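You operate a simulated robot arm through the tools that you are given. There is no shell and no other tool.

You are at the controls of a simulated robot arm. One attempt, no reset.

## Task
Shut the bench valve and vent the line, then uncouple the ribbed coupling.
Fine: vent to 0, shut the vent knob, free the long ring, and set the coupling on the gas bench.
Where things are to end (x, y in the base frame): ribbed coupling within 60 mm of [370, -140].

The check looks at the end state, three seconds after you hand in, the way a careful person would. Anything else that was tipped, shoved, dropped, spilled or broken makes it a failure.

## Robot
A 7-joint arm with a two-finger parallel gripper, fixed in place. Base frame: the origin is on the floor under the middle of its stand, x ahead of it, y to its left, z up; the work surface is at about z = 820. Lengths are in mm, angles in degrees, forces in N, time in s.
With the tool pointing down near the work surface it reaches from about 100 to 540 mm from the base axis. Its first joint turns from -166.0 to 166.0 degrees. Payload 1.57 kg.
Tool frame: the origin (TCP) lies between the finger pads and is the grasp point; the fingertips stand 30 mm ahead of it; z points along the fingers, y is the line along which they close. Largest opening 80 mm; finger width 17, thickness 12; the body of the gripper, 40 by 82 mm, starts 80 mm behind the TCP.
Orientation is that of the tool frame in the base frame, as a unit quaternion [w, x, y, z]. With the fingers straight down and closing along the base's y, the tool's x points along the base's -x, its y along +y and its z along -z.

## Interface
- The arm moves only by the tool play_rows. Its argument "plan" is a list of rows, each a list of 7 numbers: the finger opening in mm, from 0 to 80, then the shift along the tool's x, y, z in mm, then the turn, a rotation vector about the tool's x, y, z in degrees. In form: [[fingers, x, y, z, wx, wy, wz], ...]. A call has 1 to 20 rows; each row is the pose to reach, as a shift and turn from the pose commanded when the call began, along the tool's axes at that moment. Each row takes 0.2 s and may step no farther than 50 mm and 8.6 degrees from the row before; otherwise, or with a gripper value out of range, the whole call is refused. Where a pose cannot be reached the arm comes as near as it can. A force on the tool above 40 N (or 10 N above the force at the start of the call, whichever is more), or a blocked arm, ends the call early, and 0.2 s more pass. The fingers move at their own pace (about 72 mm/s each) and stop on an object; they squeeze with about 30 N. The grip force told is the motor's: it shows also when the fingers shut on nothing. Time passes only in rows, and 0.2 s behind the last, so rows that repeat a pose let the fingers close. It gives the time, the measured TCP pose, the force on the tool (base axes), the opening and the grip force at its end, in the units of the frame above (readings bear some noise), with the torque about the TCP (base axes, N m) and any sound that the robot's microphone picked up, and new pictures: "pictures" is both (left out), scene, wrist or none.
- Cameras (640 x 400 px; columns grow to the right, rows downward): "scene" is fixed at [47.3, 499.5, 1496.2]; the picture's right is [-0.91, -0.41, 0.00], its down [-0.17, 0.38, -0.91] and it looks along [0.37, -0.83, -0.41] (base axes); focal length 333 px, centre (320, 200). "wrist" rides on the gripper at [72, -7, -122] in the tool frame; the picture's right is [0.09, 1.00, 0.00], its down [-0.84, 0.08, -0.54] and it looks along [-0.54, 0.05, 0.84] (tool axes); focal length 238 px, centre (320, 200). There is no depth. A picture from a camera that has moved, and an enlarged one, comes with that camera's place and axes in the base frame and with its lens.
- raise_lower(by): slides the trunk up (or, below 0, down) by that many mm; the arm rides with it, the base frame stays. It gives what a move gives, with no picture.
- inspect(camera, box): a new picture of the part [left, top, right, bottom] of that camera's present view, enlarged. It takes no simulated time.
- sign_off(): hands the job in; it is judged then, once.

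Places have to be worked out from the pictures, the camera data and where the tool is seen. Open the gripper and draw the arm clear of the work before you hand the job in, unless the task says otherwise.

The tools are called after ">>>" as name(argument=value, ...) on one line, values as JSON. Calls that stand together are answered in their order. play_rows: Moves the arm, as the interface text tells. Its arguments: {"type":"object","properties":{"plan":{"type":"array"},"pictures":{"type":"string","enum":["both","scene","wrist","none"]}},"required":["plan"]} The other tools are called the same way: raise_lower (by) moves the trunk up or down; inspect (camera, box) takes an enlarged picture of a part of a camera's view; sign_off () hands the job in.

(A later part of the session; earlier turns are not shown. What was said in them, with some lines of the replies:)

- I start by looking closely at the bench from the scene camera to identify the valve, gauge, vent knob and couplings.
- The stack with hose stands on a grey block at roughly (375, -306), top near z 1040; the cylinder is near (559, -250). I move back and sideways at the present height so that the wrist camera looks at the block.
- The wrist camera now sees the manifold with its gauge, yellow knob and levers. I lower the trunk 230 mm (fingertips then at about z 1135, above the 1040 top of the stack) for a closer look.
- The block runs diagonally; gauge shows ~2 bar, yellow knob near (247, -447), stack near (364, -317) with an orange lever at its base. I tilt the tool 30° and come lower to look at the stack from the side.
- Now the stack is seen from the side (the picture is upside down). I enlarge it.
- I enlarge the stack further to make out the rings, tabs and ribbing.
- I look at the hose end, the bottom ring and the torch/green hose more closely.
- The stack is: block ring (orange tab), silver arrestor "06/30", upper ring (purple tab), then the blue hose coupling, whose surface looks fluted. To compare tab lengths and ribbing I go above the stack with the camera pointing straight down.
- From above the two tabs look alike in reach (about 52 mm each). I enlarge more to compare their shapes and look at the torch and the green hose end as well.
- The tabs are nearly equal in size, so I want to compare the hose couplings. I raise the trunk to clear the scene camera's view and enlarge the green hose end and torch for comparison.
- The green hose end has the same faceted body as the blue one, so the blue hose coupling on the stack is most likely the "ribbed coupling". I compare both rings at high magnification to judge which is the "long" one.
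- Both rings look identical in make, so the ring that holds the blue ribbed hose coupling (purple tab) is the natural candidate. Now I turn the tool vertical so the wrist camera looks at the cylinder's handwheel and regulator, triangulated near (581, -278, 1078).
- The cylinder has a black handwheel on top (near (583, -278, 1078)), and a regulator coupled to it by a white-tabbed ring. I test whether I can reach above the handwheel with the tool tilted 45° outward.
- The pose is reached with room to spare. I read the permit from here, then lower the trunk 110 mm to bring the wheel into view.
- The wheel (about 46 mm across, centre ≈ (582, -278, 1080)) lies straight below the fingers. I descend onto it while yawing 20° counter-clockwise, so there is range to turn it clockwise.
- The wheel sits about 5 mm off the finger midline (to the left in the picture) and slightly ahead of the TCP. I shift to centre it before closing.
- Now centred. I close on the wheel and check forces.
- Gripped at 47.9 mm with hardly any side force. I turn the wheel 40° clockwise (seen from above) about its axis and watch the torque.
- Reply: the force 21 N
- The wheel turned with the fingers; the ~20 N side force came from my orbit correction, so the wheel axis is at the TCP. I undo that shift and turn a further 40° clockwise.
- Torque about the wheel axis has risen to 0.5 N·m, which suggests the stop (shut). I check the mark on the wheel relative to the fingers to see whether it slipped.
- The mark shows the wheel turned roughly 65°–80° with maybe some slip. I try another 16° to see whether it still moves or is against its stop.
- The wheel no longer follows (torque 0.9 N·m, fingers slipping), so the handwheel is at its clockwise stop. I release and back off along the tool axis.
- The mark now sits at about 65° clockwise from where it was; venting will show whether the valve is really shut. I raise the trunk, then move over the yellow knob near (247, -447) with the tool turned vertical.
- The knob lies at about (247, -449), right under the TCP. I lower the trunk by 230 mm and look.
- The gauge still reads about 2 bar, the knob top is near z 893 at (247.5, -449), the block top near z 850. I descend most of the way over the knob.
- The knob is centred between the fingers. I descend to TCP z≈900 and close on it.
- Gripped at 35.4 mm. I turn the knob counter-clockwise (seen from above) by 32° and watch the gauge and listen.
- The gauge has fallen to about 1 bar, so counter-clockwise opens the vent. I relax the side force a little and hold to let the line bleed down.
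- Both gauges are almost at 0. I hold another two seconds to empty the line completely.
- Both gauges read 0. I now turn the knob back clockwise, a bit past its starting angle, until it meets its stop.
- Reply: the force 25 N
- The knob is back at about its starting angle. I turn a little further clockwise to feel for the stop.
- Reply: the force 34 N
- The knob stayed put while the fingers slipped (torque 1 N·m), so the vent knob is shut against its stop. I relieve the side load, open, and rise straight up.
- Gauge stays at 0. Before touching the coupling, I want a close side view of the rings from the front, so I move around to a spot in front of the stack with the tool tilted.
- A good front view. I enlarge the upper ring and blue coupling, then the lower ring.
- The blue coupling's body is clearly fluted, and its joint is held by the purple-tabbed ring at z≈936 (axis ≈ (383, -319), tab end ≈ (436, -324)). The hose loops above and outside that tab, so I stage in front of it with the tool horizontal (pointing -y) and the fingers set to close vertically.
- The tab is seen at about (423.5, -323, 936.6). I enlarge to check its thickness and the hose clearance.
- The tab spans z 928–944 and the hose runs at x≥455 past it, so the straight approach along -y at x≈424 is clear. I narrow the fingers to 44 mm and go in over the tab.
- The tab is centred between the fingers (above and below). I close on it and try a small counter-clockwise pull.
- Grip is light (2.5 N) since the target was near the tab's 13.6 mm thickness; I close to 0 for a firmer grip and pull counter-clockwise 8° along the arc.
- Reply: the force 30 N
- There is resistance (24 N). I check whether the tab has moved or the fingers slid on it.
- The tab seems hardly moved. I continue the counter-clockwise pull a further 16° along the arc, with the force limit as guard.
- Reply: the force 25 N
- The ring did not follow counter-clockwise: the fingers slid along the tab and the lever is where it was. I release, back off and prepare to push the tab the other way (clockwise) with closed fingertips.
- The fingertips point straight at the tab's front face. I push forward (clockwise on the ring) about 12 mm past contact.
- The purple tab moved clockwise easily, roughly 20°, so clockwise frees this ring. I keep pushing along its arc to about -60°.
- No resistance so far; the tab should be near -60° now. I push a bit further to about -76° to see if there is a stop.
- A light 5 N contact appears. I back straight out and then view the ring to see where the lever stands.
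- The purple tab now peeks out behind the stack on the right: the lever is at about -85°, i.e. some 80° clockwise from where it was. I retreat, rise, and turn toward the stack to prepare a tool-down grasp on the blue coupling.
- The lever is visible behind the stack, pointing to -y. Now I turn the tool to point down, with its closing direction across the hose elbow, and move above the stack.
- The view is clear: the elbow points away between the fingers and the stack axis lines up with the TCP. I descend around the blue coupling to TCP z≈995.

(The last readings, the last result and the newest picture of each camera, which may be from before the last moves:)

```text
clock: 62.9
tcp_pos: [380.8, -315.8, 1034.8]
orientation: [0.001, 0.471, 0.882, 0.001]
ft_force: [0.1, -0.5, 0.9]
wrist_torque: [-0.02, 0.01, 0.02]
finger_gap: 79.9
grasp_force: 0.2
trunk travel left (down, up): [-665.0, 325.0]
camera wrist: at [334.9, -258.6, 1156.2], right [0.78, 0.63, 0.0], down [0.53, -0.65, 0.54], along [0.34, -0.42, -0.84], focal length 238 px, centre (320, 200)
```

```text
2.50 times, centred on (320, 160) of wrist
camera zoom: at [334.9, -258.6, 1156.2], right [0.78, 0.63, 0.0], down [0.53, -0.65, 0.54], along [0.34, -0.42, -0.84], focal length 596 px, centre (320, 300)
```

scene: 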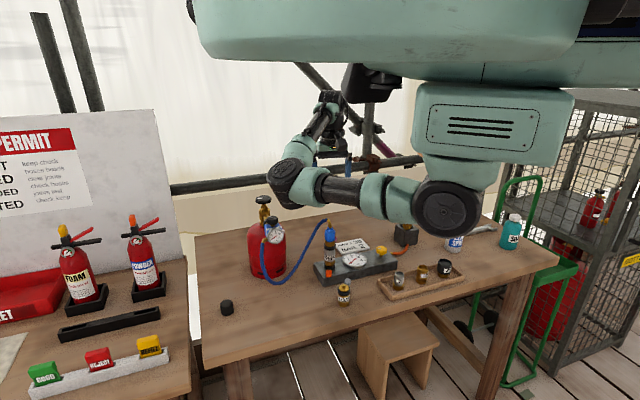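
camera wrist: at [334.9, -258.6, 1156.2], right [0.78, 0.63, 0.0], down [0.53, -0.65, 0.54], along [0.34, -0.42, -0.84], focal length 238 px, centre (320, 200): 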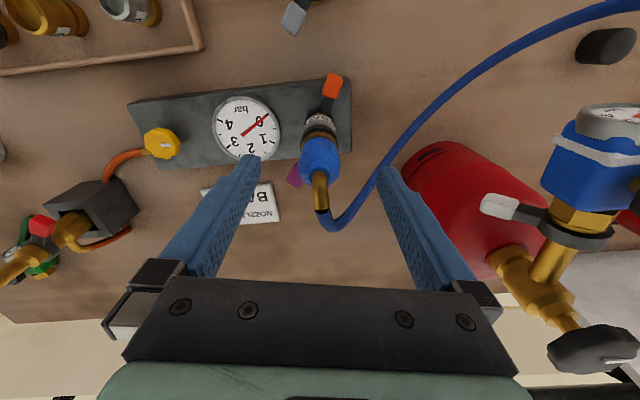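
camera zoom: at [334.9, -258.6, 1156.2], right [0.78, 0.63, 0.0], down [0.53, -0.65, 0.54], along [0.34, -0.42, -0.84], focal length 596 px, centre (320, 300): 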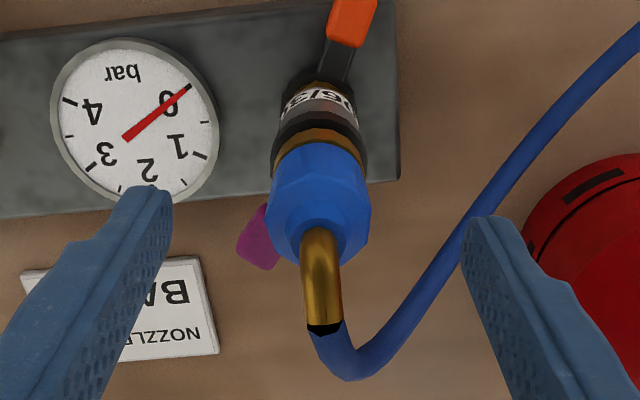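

Well centred. I go down the last 40 mm and close on the blue body.

>>> play_rows(plan=[[80, -1.5, 0, 20, 0, 0, 0], [80, -2.5, 0, 40, 0, 0, 0], [80, -2.5, 0, 40, 0, 0, 0], [10, -2.5, 0, 40, 0, 0, 0], [10, -2.5, 0, 40, 0, 0, 0], [10, -2.5, 0, 40, 0, 0, 0]], pictures="both")

>>> inspect(camera="scene", box=[300, 205, 370, 285])

```text
clock: 64.3
tcp_pos: [384.1, -318.5, 992.9]
orientation: [0.001, 0.471, 0.882, 0.002]
ft_force: [0.3, 0.3, -1.2]
wrist_torque: [0.05, -0.06, -0.15]
finger_gap: 30.3
grasp_force: 30.1
trunk travel left (down, up): [-665.0, 325.0]
camera wrist: at [337.0, -261.1, 1115.3], right [0.78, 0.63, 0.0], down [0.53, -0.65, 0.54], along [0.34, -0.42, -0.84], focal length 238 px, centre (320, 200)
```

scene: 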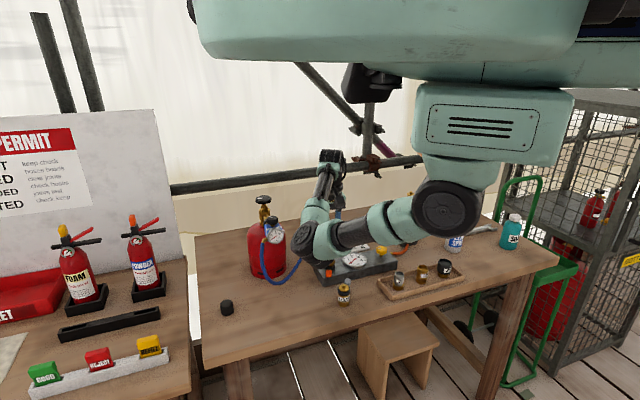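
wrist: 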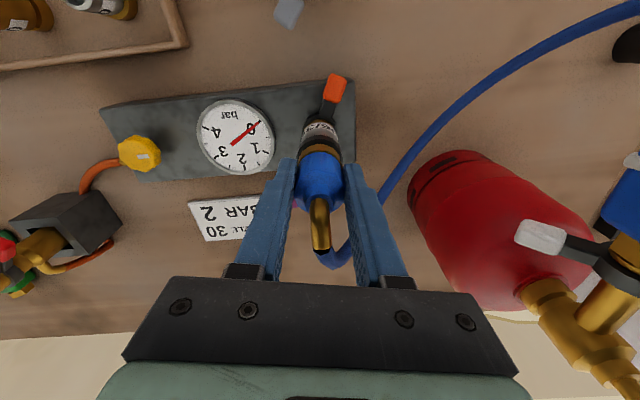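

```text
5.00 times, centred on (335, 245) of scene
camera zoom: at [47.3, 499.5, 1496.2], right [-0.91, -0.41, 0.0], down [-0.17, 0.38, -0.91], along [0.37, -0.83, -0.41], focal length 1664 px, centre (245, -25)
```

zoom: 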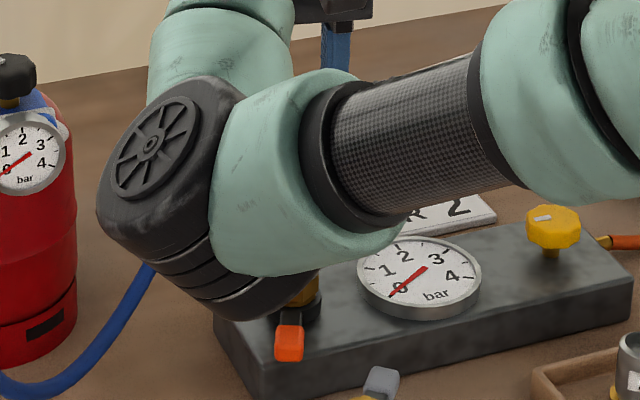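

Gripped at 30 mm. I try a careful 3 mm lift to see whether the coupling is free of the ring.

>>> play_rows(plan=[[10, 0, 0, -1, 0, 0, 0], [10, 0, 0, -2, 0, 0, 0], [10, 0, 0, -3, 0, 0, 0], [10, 0, 0, -3, 0, 0, 0]], pictures="wrist")

>>> inspect(camera="wrist", box=[270, 90, 370, 190])

```text
clock: 65.3
tcp_pos: [384.1, -318.5, 997.4]
orientation: [0.001, 0.47, 0.883, 0.001]
ft_force: [-0.5, 0.6, -1.5]
wrist_torque: [0.01, -0.03, -0.03]
finger_gap: 30.2
grasp_force: 30.0
trunk travel left (down, up): [-665.0, 325.0]
camera wrist: at [336.9, -261.8, 1119.7], right [0.78, 0.63, 0.0], down [0.53, -0.65, 0.54], along [0.34, -0.42, -0.84], focal length 238 px, centre (320, 200)
```

wrist: 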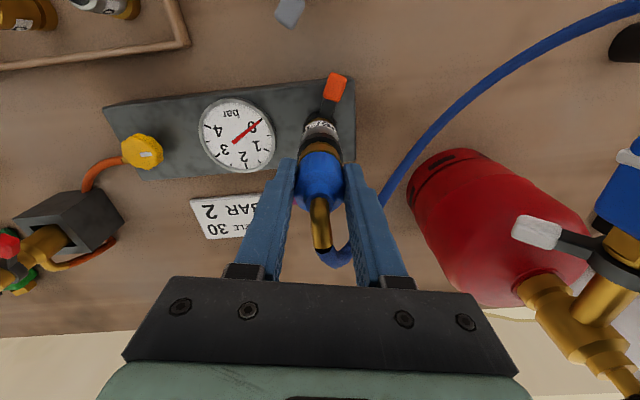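

```text
4.00 times, centred on (320, 140) of wrist
camera zoom: at [336.9, -261.8, 1119.7], right [0.78, 0.63, 0.0], down [0.53, -0.65, 0.54], along [0.34, -0.42, -0.84], focal length 953 px, centre (320, 440)
```

zoom: 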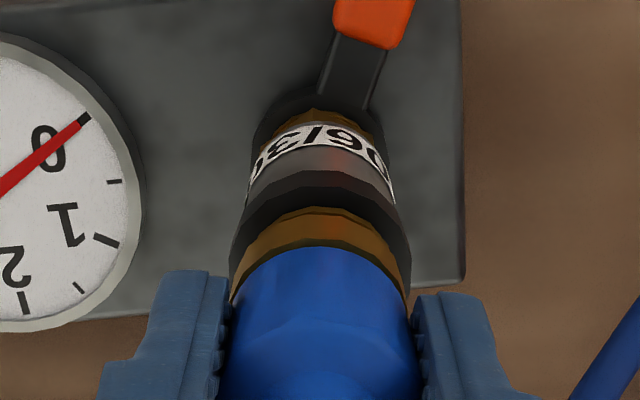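

It rises with only about 1.5 N – the coupling is free. I lift on steadily, 30 mm more, and check that the arrestor stays behind.

>>> play_rows(plan=[[10, 0, 0, -6, 0, 0, 0], [10, 0, 0, -12, 0, 0, 0], [10, 0, 0, -18, 0, 0, 0], [10, 0, 0, -24, 0, 0, 0], [10, 0, 0, -30, 0, 0, 0], [10, 0, 0, -30, 0, 0, 0]], pictures="wrist")

>>> inspect(camera="wrist", box=[260, 60, 380, 190])

```text
clock: 66.7
tcp_pos: [383.9, -318.9, 1027.9]
orientation: [0.0, 0.471, 0.882, 0.001]
ft_force: [-0.1, -0.9, -1.3]
wrist_torque: [-0.01, -0.04, 0.03]
finger_gap: 30.3
grasp_force: 29.9
trunk travel left (down, up): [-665.0, 325.0]
camera wrist: at [336.8, -261.1, 1150.0], right [0.78, 0.63, 0.0], down [0.53, -0.65, 0.54], along [0.34, -0.42, -0.84], focal length 238 px, centre (320, 200)
```

wrist: 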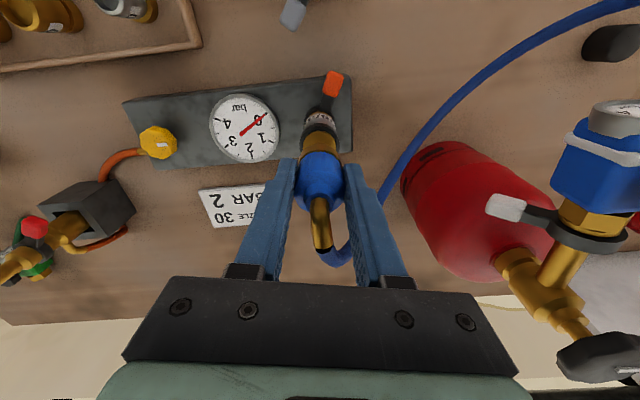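

```text
3.08 times, centred on (320, 125) of wrist
camera zoom: at [336.8, -261.1, 1150.0], right [0.78, 0.63, 0.0], down [0.53, -0.65, 0.54], along [0.34, -0.42, -0.84], focal length 733 px, centre (320, 431)
```

zoom: 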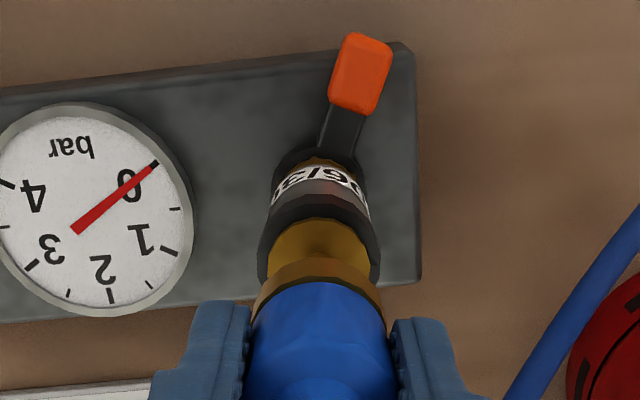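

The coupling's spigot is coming out of the ring while the arrestor stays in the block. I lift 65 mm more to clear it and look from the scene camera.

>>> play_rows(plan=[[10, 0, 0, -12, 0, 0, 0], [10, 0, 0, -26, 0, 0, 0], [10, 0, 0, -40, 0, 0, 0], [10, 0, 0, -54, 0, 0, 0], [10, 0, 0, -65, 0, 0, 0], [10, 0, 0, -65, 0, 0, 0]], pictures="both")

>>> inspect(camera="scene", box=[280, 160, 380, 290])

>>> inspect(camera="wrist", box=[260, 60, 380, 190])

```text
clock: 68.1
tcp_pos: [382.8, -318.6, 1093.6]
orientation: [0.001, 0.47, 0.883, 0.001]
ft_force: [0.8, -0.8, -0.4]
wrist_torque: [0.01, 0.02, 0.02]
finger_gap: 30.2
grasp_force: 29.9
trunk travel left (down, up): [-665.0, 325.0]
camera wrist: at [336.7, -261.4, 1214.5], right [0.78, 0.63, 0.0], down [0.53, -0.65, 0.54], along [0.34, -0.42, -0.84], focal length 238 px, centre (320, 200)
```

scene: 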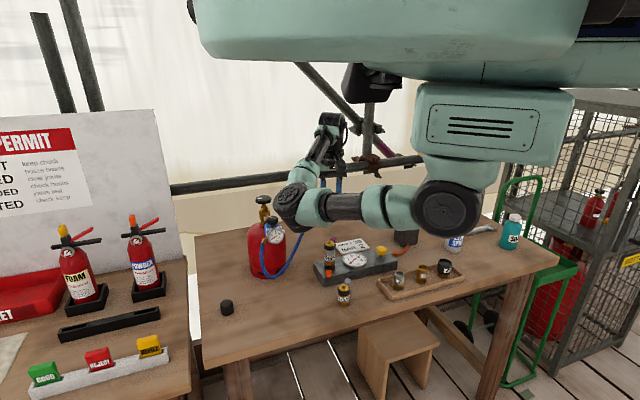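
wrist: 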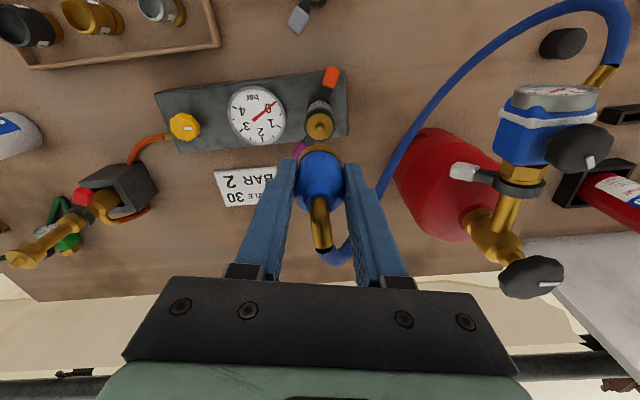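

```text
3.08 times, centred on (330, 225) of scene
camera zoom: at [47.3, 499.5, 1496.2], right [-0.91, -0.41, 0.0], down [-0.17, 0.38, -0.91], along [0.37, -0.83, -0.41], focal length 1024 px, centre (289, 123)
```

zoom: 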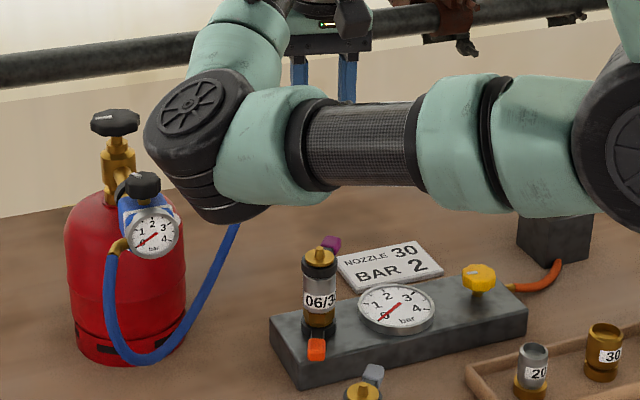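

```text
3.08 times, centred on (320, 125) of wrist
camera zoom: at [336.7, -261.4, 1214.5], right [0.78, 0.63, 0.0], down [0.53, -0.65, 0.54], along [0.34, -0.42, -0.84], focal length 733 px, centre (320, 431)
```

zoom: 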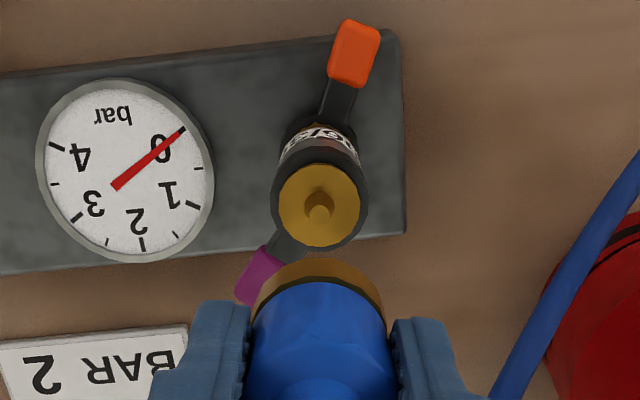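

The coupling is fully off; the arrestor stands in the block with its nipple exposed, and the gauge stays at 0. Now I carry the coupling at this height to above (370, -140).

>>> play_rows(plan=[[10, 20, 11, 0, 0, 0, 0], [10, 50, 29, 0, 0, 0, 0], [10, 85, 49, 0, 0, 0, 0], [10, 120, 69, 0, 0, 0, 0], [10, 145, 83, 0, 0, 0, 0], [10, 155.8, 89.1, 0, 0, 0, 0], [10, 155.8, 89.1, 0, 0, 0, 0]], pictures="both")

```text
clock: 69.7
tcp_pos: [368.4, -140.3, 1093.2]
orientation: [0.0, 0.471, 0.882, 0.001]
ft_force: [-0.5, 0.1, -0.9]
wrist_torque: [0.0, 0.01, 0.03]
finger_gap: 30.3
grasp_force: 30.1
trunk travel left (down, up): [-665.0, 325.0]
camera wrist: at [322.4, -82.5, 1215.4], right [0.78, 0.63, 0.0], down [0.53, -0.65, 0.54], along [0.34, -0.42, -0.84], focal length 238 px, centre (320, 200)
```

scene: 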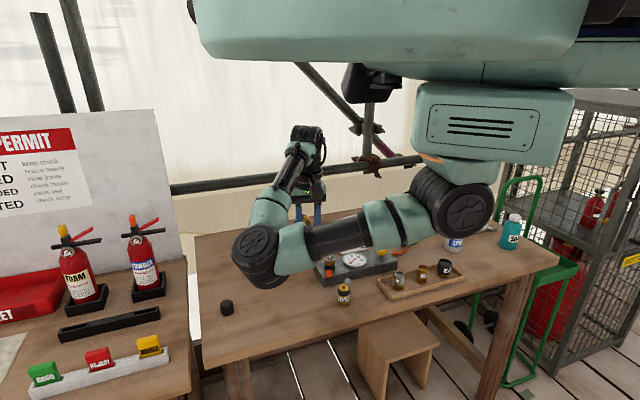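
wrist: 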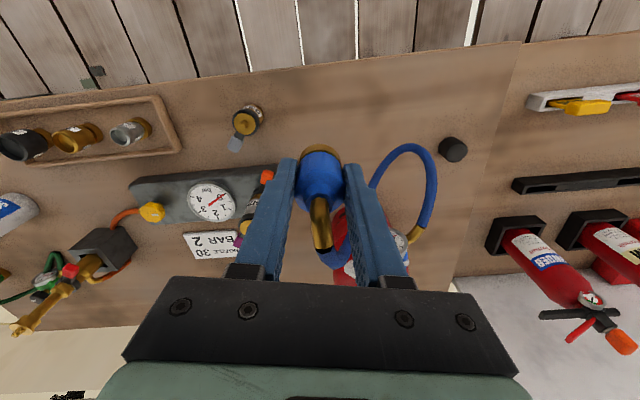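

The coupling hangs over the target spot with the hose looping freely toward the regulator. I lower it 195 mm toward the bench.

>>> play_rows(plan=[[10, 0, 0, 35, 0, 0, 0], [10, 0, 0, 75, 0, 0, 0], [10, 0, 0, 115, 0, 0, 0], [10, 0, 0, 155, 0, 0, 0], [10, 0, 0, 185, 0, 0, 0], [10, 0, 0, 200, 0, 0, 0], [10, 0, 0, 200, 0, 0, 0]], pictures="both")

>>> inspect(camera="scene", box=[250, 220, 370, 340])

```text
clock: 71.3
tcp_pos: [370.2, -140.1, 893.6]
orientation: [0.001, 0.47, 0.882, 0.0]
ft_force: [0.1, -0.5, -0.5]
wrist_torque: [-0.01, 0.01, -0.02]
finger_gap: 30.1
grasp_force: 29.8
trunk travel left (down, up): [-665.0, 325.0]
camera wrist: at [323.6, -82.3, 1015.0], right [0.78, 0.63, 0.0], down [0.53, -0.65, 0.54], along [0.34, -0.42, -0.84], focal length 238 px, centre (320, 200)
```

scene: 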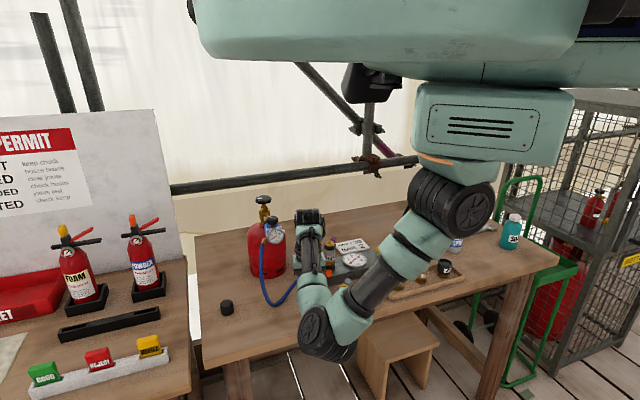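
wrist: 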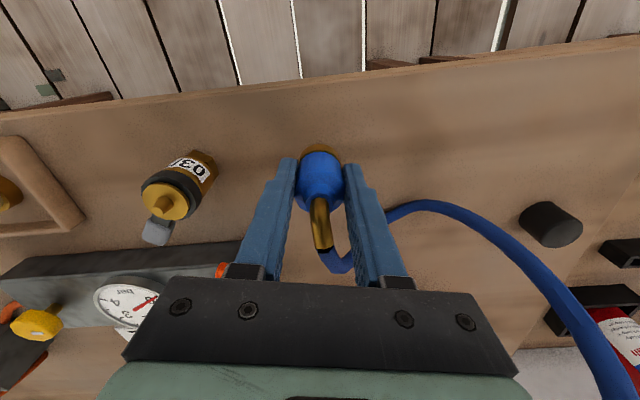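

```text
3.33 times, centred on (310, 280) of scene
camera zoom: at [47.3, 499.5, 1496.2], right [-0.91, -0.41, 0.0], down [-0.17, 0.38, -0.91], along [0.37, -0.83, -0.41], focal length 1109 px, centre (353, -67)
```

zoom: 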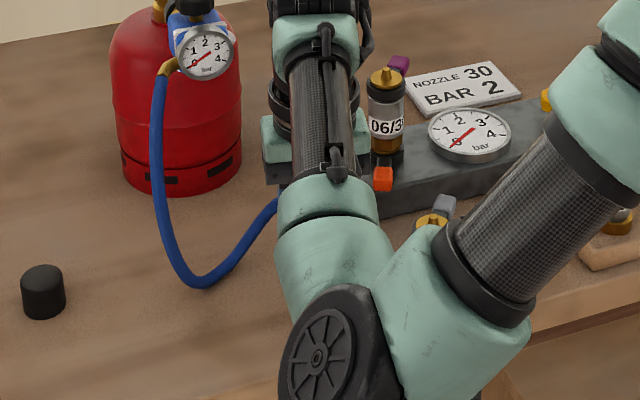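

Close to the bench now (coupling bottom estimated ~25 mm above it). I go down another 20 mm and then creep.

>>> play_rows(plan=[[10, 0, 0, 8, 0, 0, 0], [10, 0, 0, 15, 0, 0, 0], [10, 0, 0, 20, 0, 0, 0], [10, 0, 0, 20, 0, 0, 0]], pictures="none")

>>> play_rows(plan=[[10, 0, 0, 1.5, 0, 0, 0], [10, 0, 0, 3, 0, 0, 0], [10, 0, 0, 3, 0, 0, 0]], pictures="none")

```text
clock: 72.3
tcp_pos: [370.0, -140.0, 873.6]
orientation: [0.0, 0.47, 0.882, 0.001]
ft_force: [-0.4, 0.5, -1.1]
wrist_torque: [0.01, -0.02, 0.01]
finger_gap: 30.1
grasp_force: 30.6
trunk travel left (down, up): [-665.0, 325.0]
```

```text
clock: 73.1
tcp_pos: [370.5, -140.0, 870.5]
orientation: [0.001, 0.47, 0.883, 0.001]
ft_force: [-0.6, -0.1, -0.8]
wrist_torque: [0.03, -0.02, -0.01]
finger_gap: 29.9
grasp_force: 30.3
trunk travel left (down, up): [-665.0, 325.0]
```

No contact yet at TCP z 870.5. I creep down 3 mm more at a time, watching the vertical force.

>>> play_rows(plan=[[10, 0, 0, 1.5, 0, 0, 0], [10, 0, 0, 3, 0, 0, 0], [10, 0, 0, 3, 0, 0, 0]], pictures="wrist")

>>> inspect(camera="wrist", box=[260, 100, 380, 200])

```text
clock: 73.9
tcp_pos: [370.3, -140.0, 868.3]
orientation: [0.0, 0.47, 0.883, -0.001]
ft_force: [-0.1, -0.1, -0.5]
wrist_torque: [0.01, 0.02, 0.01]
finger_gap: 30.0
grasp_force: 30.1
trunk travel left (down, up): [-665.0, 325.0]
camera wrist: at [323.9, -82.0, 989.0], right [0.78, 0.63, 0.0], down [0.53, -0.65, 0.54], along [0.34, -0.42, -0.84], focal length 238 px, centre (320, 200)
```

wrist: 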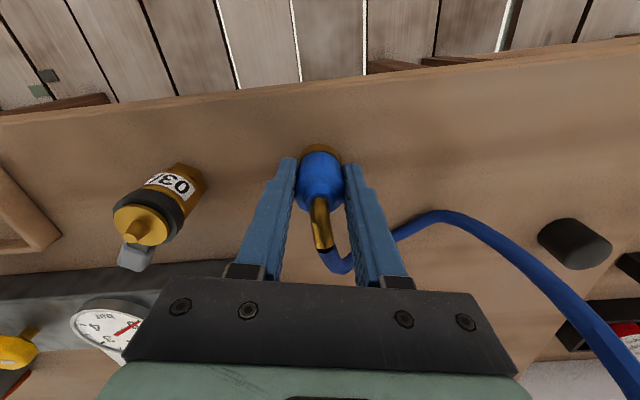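

```text
4.00 times, centred on (320, 150) of wrist
camera zoom: at [323.9, -82.0, 989.0], right [0.78, 0.63, 0.0], down [0.53, -0.65, 0.54], along [0.34, -0.42, -0.84], focal length 953 px, centre (320, 400)
```

zoom: 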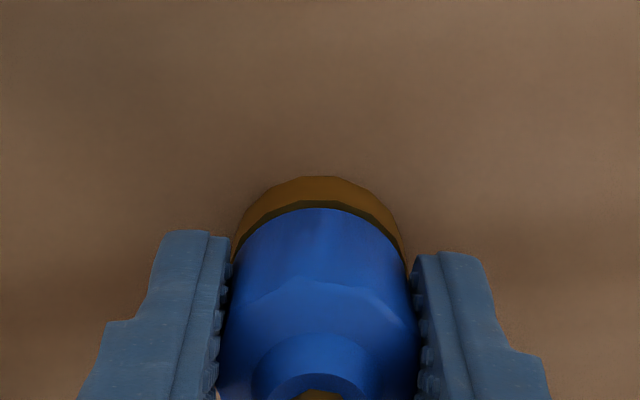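

Almost down. I continue creeping 2–4 mm and watch for an upward force.

>>> play_rows(plan=[[10, 0, 0, 1, 0, 0, 0], [10, 0, 0, 2, 0, 0, 0], [10, 0, 0, 2, 0, 0, 0]], pictures="none")

>>> play_rows(plan=[[10, 0, 0, 1, 0, 0, 0], [10, 0, 0, 2, 0, 0, 0], [10, 0, 0, 2, 0, 0, 0]], pictures="none")

```text
clock: 74.7
tcp_pos: [370.5, -139.8, 866.1]
orientation: [0.001, 0.47, 0.883, 0.001]
ft_force: [-1.1, 1.4, 21.3]
wrist_torque: [0.07, 0.16, -0.06]
finger_gap: 29.8
grasp_force: 29.9
trunk travel left (down, up): [-665.0, 325.0]
```

```text
clock: 75.5
tcp_pos: [370.5, -139.4, 863.9]
orientation: [0.003, 0.47, 0.883, 0.001]
ft_force: [4.2, -0.4, 26.7]
wrist_torque: [-0.25, -0.03, -0.02]
finger_gap: 29.9
grasp_force: 29.8
trunk travel left (down, up): [-665.0, 325.0]
```

Contact with the bench (≈25 N). I ease up 2 mm to unload, then open the fingers.

>>> play_rows(plan=[[10, 0, 0, -1, 0, 0, 0], [10, 0, 0, -2, 0, 0, 0], [10, 0, 0, -2, 0, 0, 0]], pictures="none")

>>> play_rows(plan=[[40, 0, 0, 0, 0, 0, 0], [60, 0, 0, 0, 0, 0, 0], [60, 0, 0, 0, 0, 0, 0], [60, 0, 0, 0, 0, 0, 0]], pictures="both")

```text
clock: 76.3
tcp_pos: [368.3, -139.0, 864.5]
orientation: [-0.002, 0.471, 0.882, 0.001]
ft_force: [0.2, -0.9, -0.5]
wrist_torque: [-0.03, 0.01, 0.01]
finger_gap: 29.9
grasp_force: 30.0
trunk travel left (down, up): [-665.0, 325.0]
```

```text
clock: 77.3
tcp_pos: [369.8, -139.0, 865.6]
orientation: [0.0, 0.47, 0.883, 0.001]
ft_force: [-0.1, -0.6, -0.5]
wrist_torque: [0.02, 0.0, 0.0]
finger_gap: 60.2
grasp_force: 0.0
trunk travel left (down, up): [-665.0, 325.0]
camera wrist: at [324.1, -81.9, 987.3], right [0.78, 0.63, 0.0], down [0.53, -0.65, 0.54], along [0.34, -0.42, -0.84], focal length 238 px, centre (320, 200)
```

scene: 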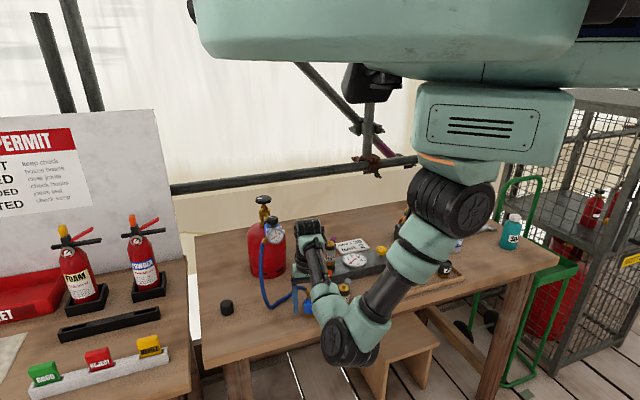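
wrist: 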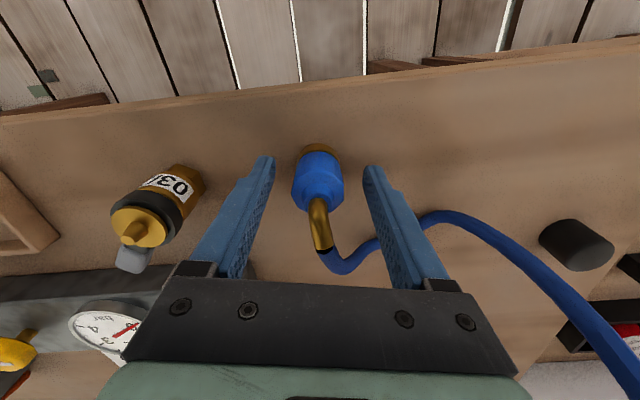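

The coupling stands upright on the bench at about (370, -140), released. I rise straight up, slowly at first.

>>> play_rows(plan=[[60, 0, 0, -10, 0, 0, 0], [60, 0, 0, -25, 0, 0, 0], [60, 0, 0, -50, 0, 0, 0], [60, 0, 0, -85, 0, 0, 0], [60, 0, 0, -125, 0, 0, 0], [60, 0, 0, -165, 0, 0, 0], [60, 0, 0, -200, 0, 0, 0], [60, 0, 0, -200, 0, 0, 0]], pictures="both")

>>> inspect(camera="wrist", box=[120, 60, 520, 300])

```text
clock: 79.1
tcp_pos: [369.9, -140.3, 1068.1]
orientation: [0.001, 0.471, 0.882, 0.001]
ft_force: [-0.6, 0.1, -0.1]
wrist_torque: [-0.03, 0.02, -0.01]
finger_gap: 59.9
grasp_force: 0.1
trunk travel left (down, up): [-665.0, 325.0]
camera wrist: at [323.0, -82.9, 1188.9], right [0.78, 0.63, 0.0], down [0.53, -0.65, 0.54], along [0.34, -0.42, -0.84], focal length 238 px, centre (320, 200)
```

scene: 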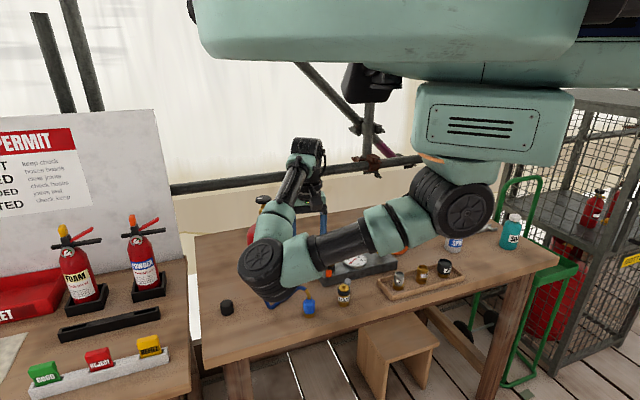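
wrist: 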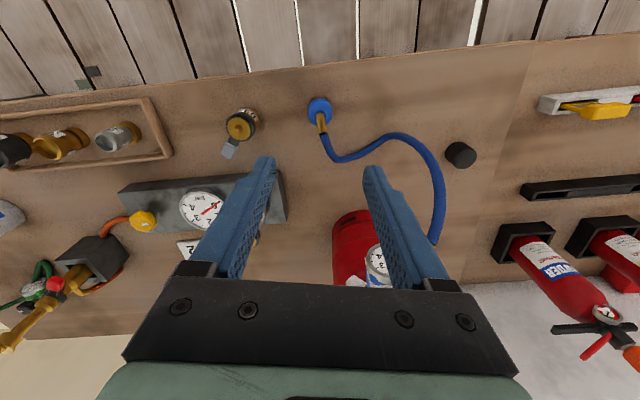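

```text
1.60 times, centred on (320, 180) of wrist
camera zoom: at [323.0, -82.9, 1188.9], right [0.78, 0.63, 0.0], down [0.53, -0.65, 0.54], along [0.34, -0.42, -0.84], focal length 381 px, centre (320, 232)
```

zoom: 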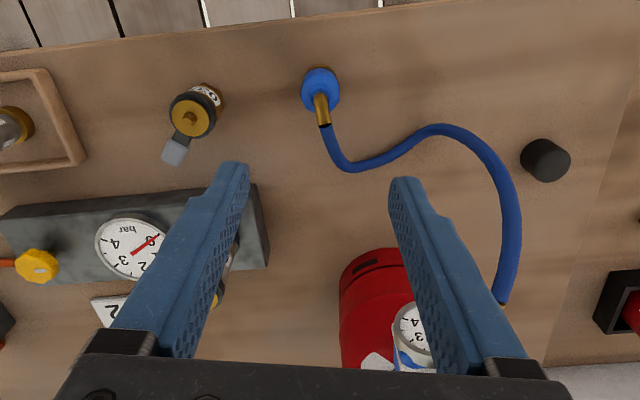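

The coupling stands upright near (367, -138). I open fully, raise the trunk to draw the arm clear, and inspect everything from the scene camera.

>>> raise_lower(by=280)

>>> play_rows(plan=[[80, 20, 0, 0, 0, 0, 0], [80, 40, 0, 0, 0, 0, 0], [80, 40, 0, 0, 0, 0, 0]], pictures="both")

>>> inspect(camera="scene", box=[220, 190, 420, 320])

>>> inspect(camera="scene", box=[245, 185, 345, 325])

```text
clock: 81.9
tcp_pos: [369.0, -140.4, 1346.4]
orientation: [0.0, 0.47, 0.883, 0.001]
ft_force: [-0.2, 0.2, 0.1]
wrist_torque: [-0.01, -0.04, -0.01]
finger_gap: 60.0
grasp_force: 0.0
trunk travel left (down, up): [-945.0, 45.0]
```

```text
clock: 82.7
tcp_pos: [345.3, -106.7, 1346.3]
orientation: [0.0, 0.47, 0.883, 0.002]
ft_force: [-0.4, 1.1, -0.2]
wrist_torque: [0.01, -0.01, 0.0]
finger_gap: 80.1
grasp_force: 0.0
trunk travel left (down, up): [-945.0, 45.0]
camera wrist: at [300.4, -49.9, 1468.3], right [0.78, 0.63, 0.0], down [0.53, -0.65, 0.54], along [0.34, -0.42, -0.84], focal length 238 px, centre (320, 200)
```

scene: 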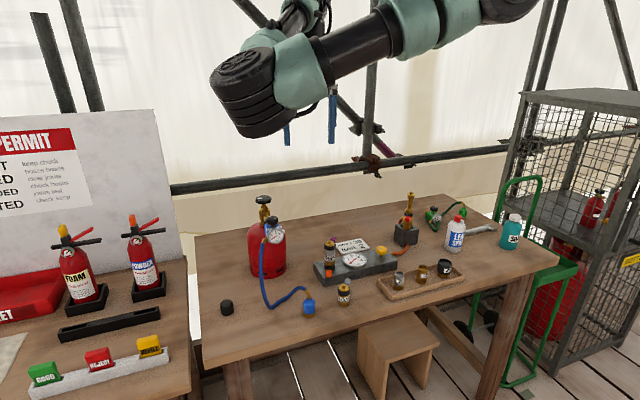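
wrist: 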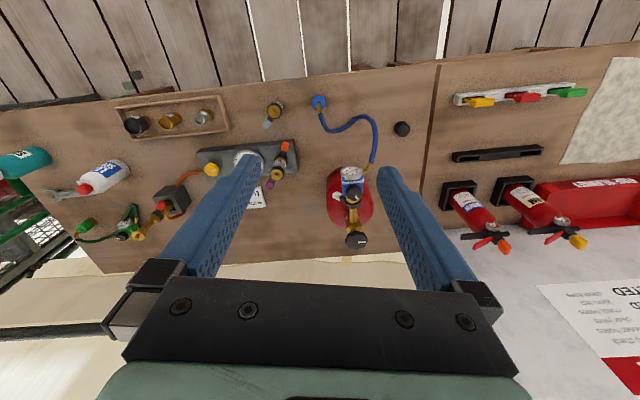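

```text
3.08 times, centred on (320, 255) of scene
camera zoom: at [47.3, 499.5, 1496.2], right [-0.91, -0.41, 0.0], down [-0.17, 0.38, -0.91], along [0.37, -0.83, -0.41], focal length 1024 px, centre (320, 31)
```

zoom: 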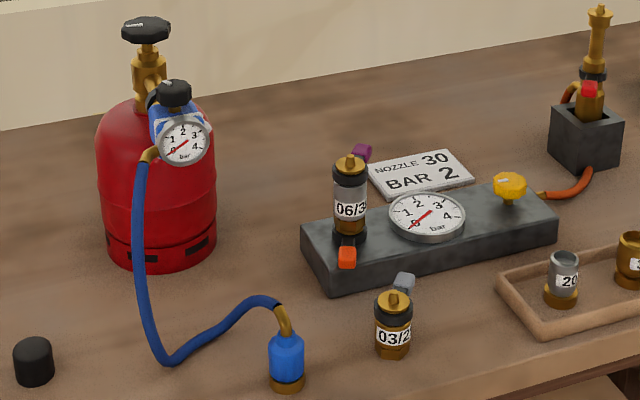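

```text
2.86 times, centred on (295, 255) of scene
camera zoom: at [47.3, 499.5, 1496.2], right [-0.91, -0.41, 0.0], down [-0.17, 0.38, -0.91], along [0.37, -0.83, -0.41], focal length 951 px, centre (391, 43)
```

zoom: 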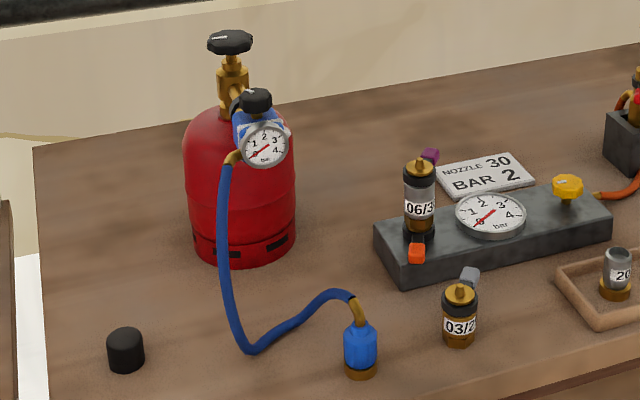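

Everything looks in order: coupling upright on the bench, arrestor, block and cylinder in place. I check the gauges, knob and handwheel once more close up before handing in.

>>> inspect(camera="scene", box=[250, 190, 295, 250])

>>> inspect(camera="scene", box=[320, 230, 400, 290])

>>> inspect(camera="scene", box=[285, 275, 360, 320])

```text
6.67 times, centred on (272, 220) of scene
camera zoom: at [47.3, 499.5, 1496.2], right [-0.91, -0.41, 0.0], down [-0.17, 0.38, -0.91], along [0.37, -0.83, -0.41], focal length 2218 px, centre (637, 67)
```

zoom: 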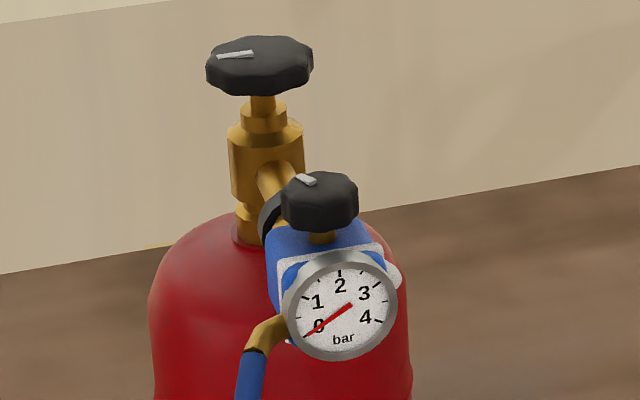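

```text
6.67 times, centred on (360, 260) of scene
camera zoom: at [47.3, 499.5, 1496.2], right [-0.91, -0.41, 0.0], down [-0.17, 0.38, -0.91], along [0.37, -0.83, -0.41], focal length 2218 px, centre (53, -200)
```

zoom: 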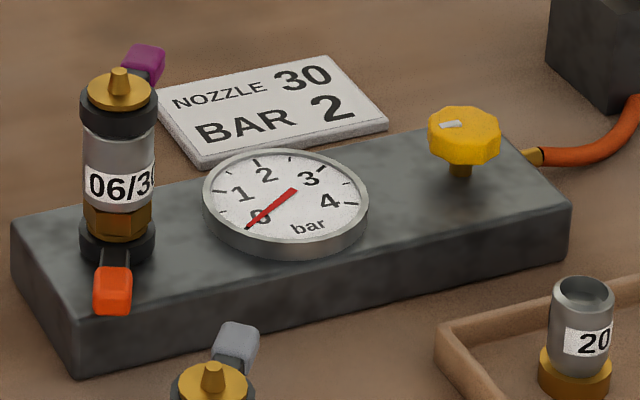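

```text
8.53 times, centred on (322, 298) of scene
camera zoom: at [47.3, 499.5, 1496.2], right [-0.91, -0.41, 0.0], down [-0.17, 0.38, -0.91], along [0.37, -0.83, -0.41], focal length 2839 px, centre (299, -632)
```

zoom: 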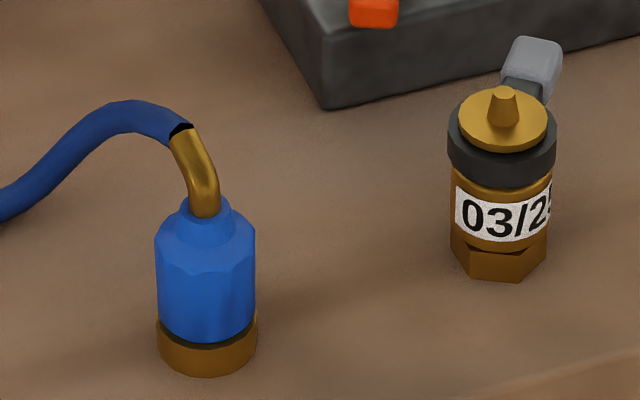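

Both gauges read 0, and the vent knob and cylinder handwheel are at their stops. The ring is freed, and the coupling stands on the bench near (367, -138). The gripper is open and clear, so I hand the job in.

>>> sign_off()

```text
The job is handed in.
```

I shut the cylinder valve, vented the line to 0, closed the vent knob, took the blue hose coupling off and set it on the bench. I have handed the job in; no verdict came back.

- **Valve:** I turned the handwheel on the cylinder about 65–75° clockwise to its stop. I took this handwheel to be the "bench valve".
- **Vent:** I opened the yellow knob until both gauges read 0, then turned it back clockwise to its stop. The block gauge still read 0 when I took the coupling off, about 25 seconds later.
- **Ring:** I freed the ring with the purple tab by turning it about 80° clockwise. I could not tell from the tabs which ring was "the long ring", because they looked the same length. I chose this one because it holds the blue coupling, whose fluted body fits "ribbed". The ring with the orange tab was not touched.
- **Coupling:** It stands upright near (367, -138), about 4 mm from the target point. The hose is still attached and runs loosely to the regulator.

In the last pictures the cylinder, block, silver fitting in the block, spare fitting and tray had not moved. The gripper is open and the arm is raised clear of the bench.
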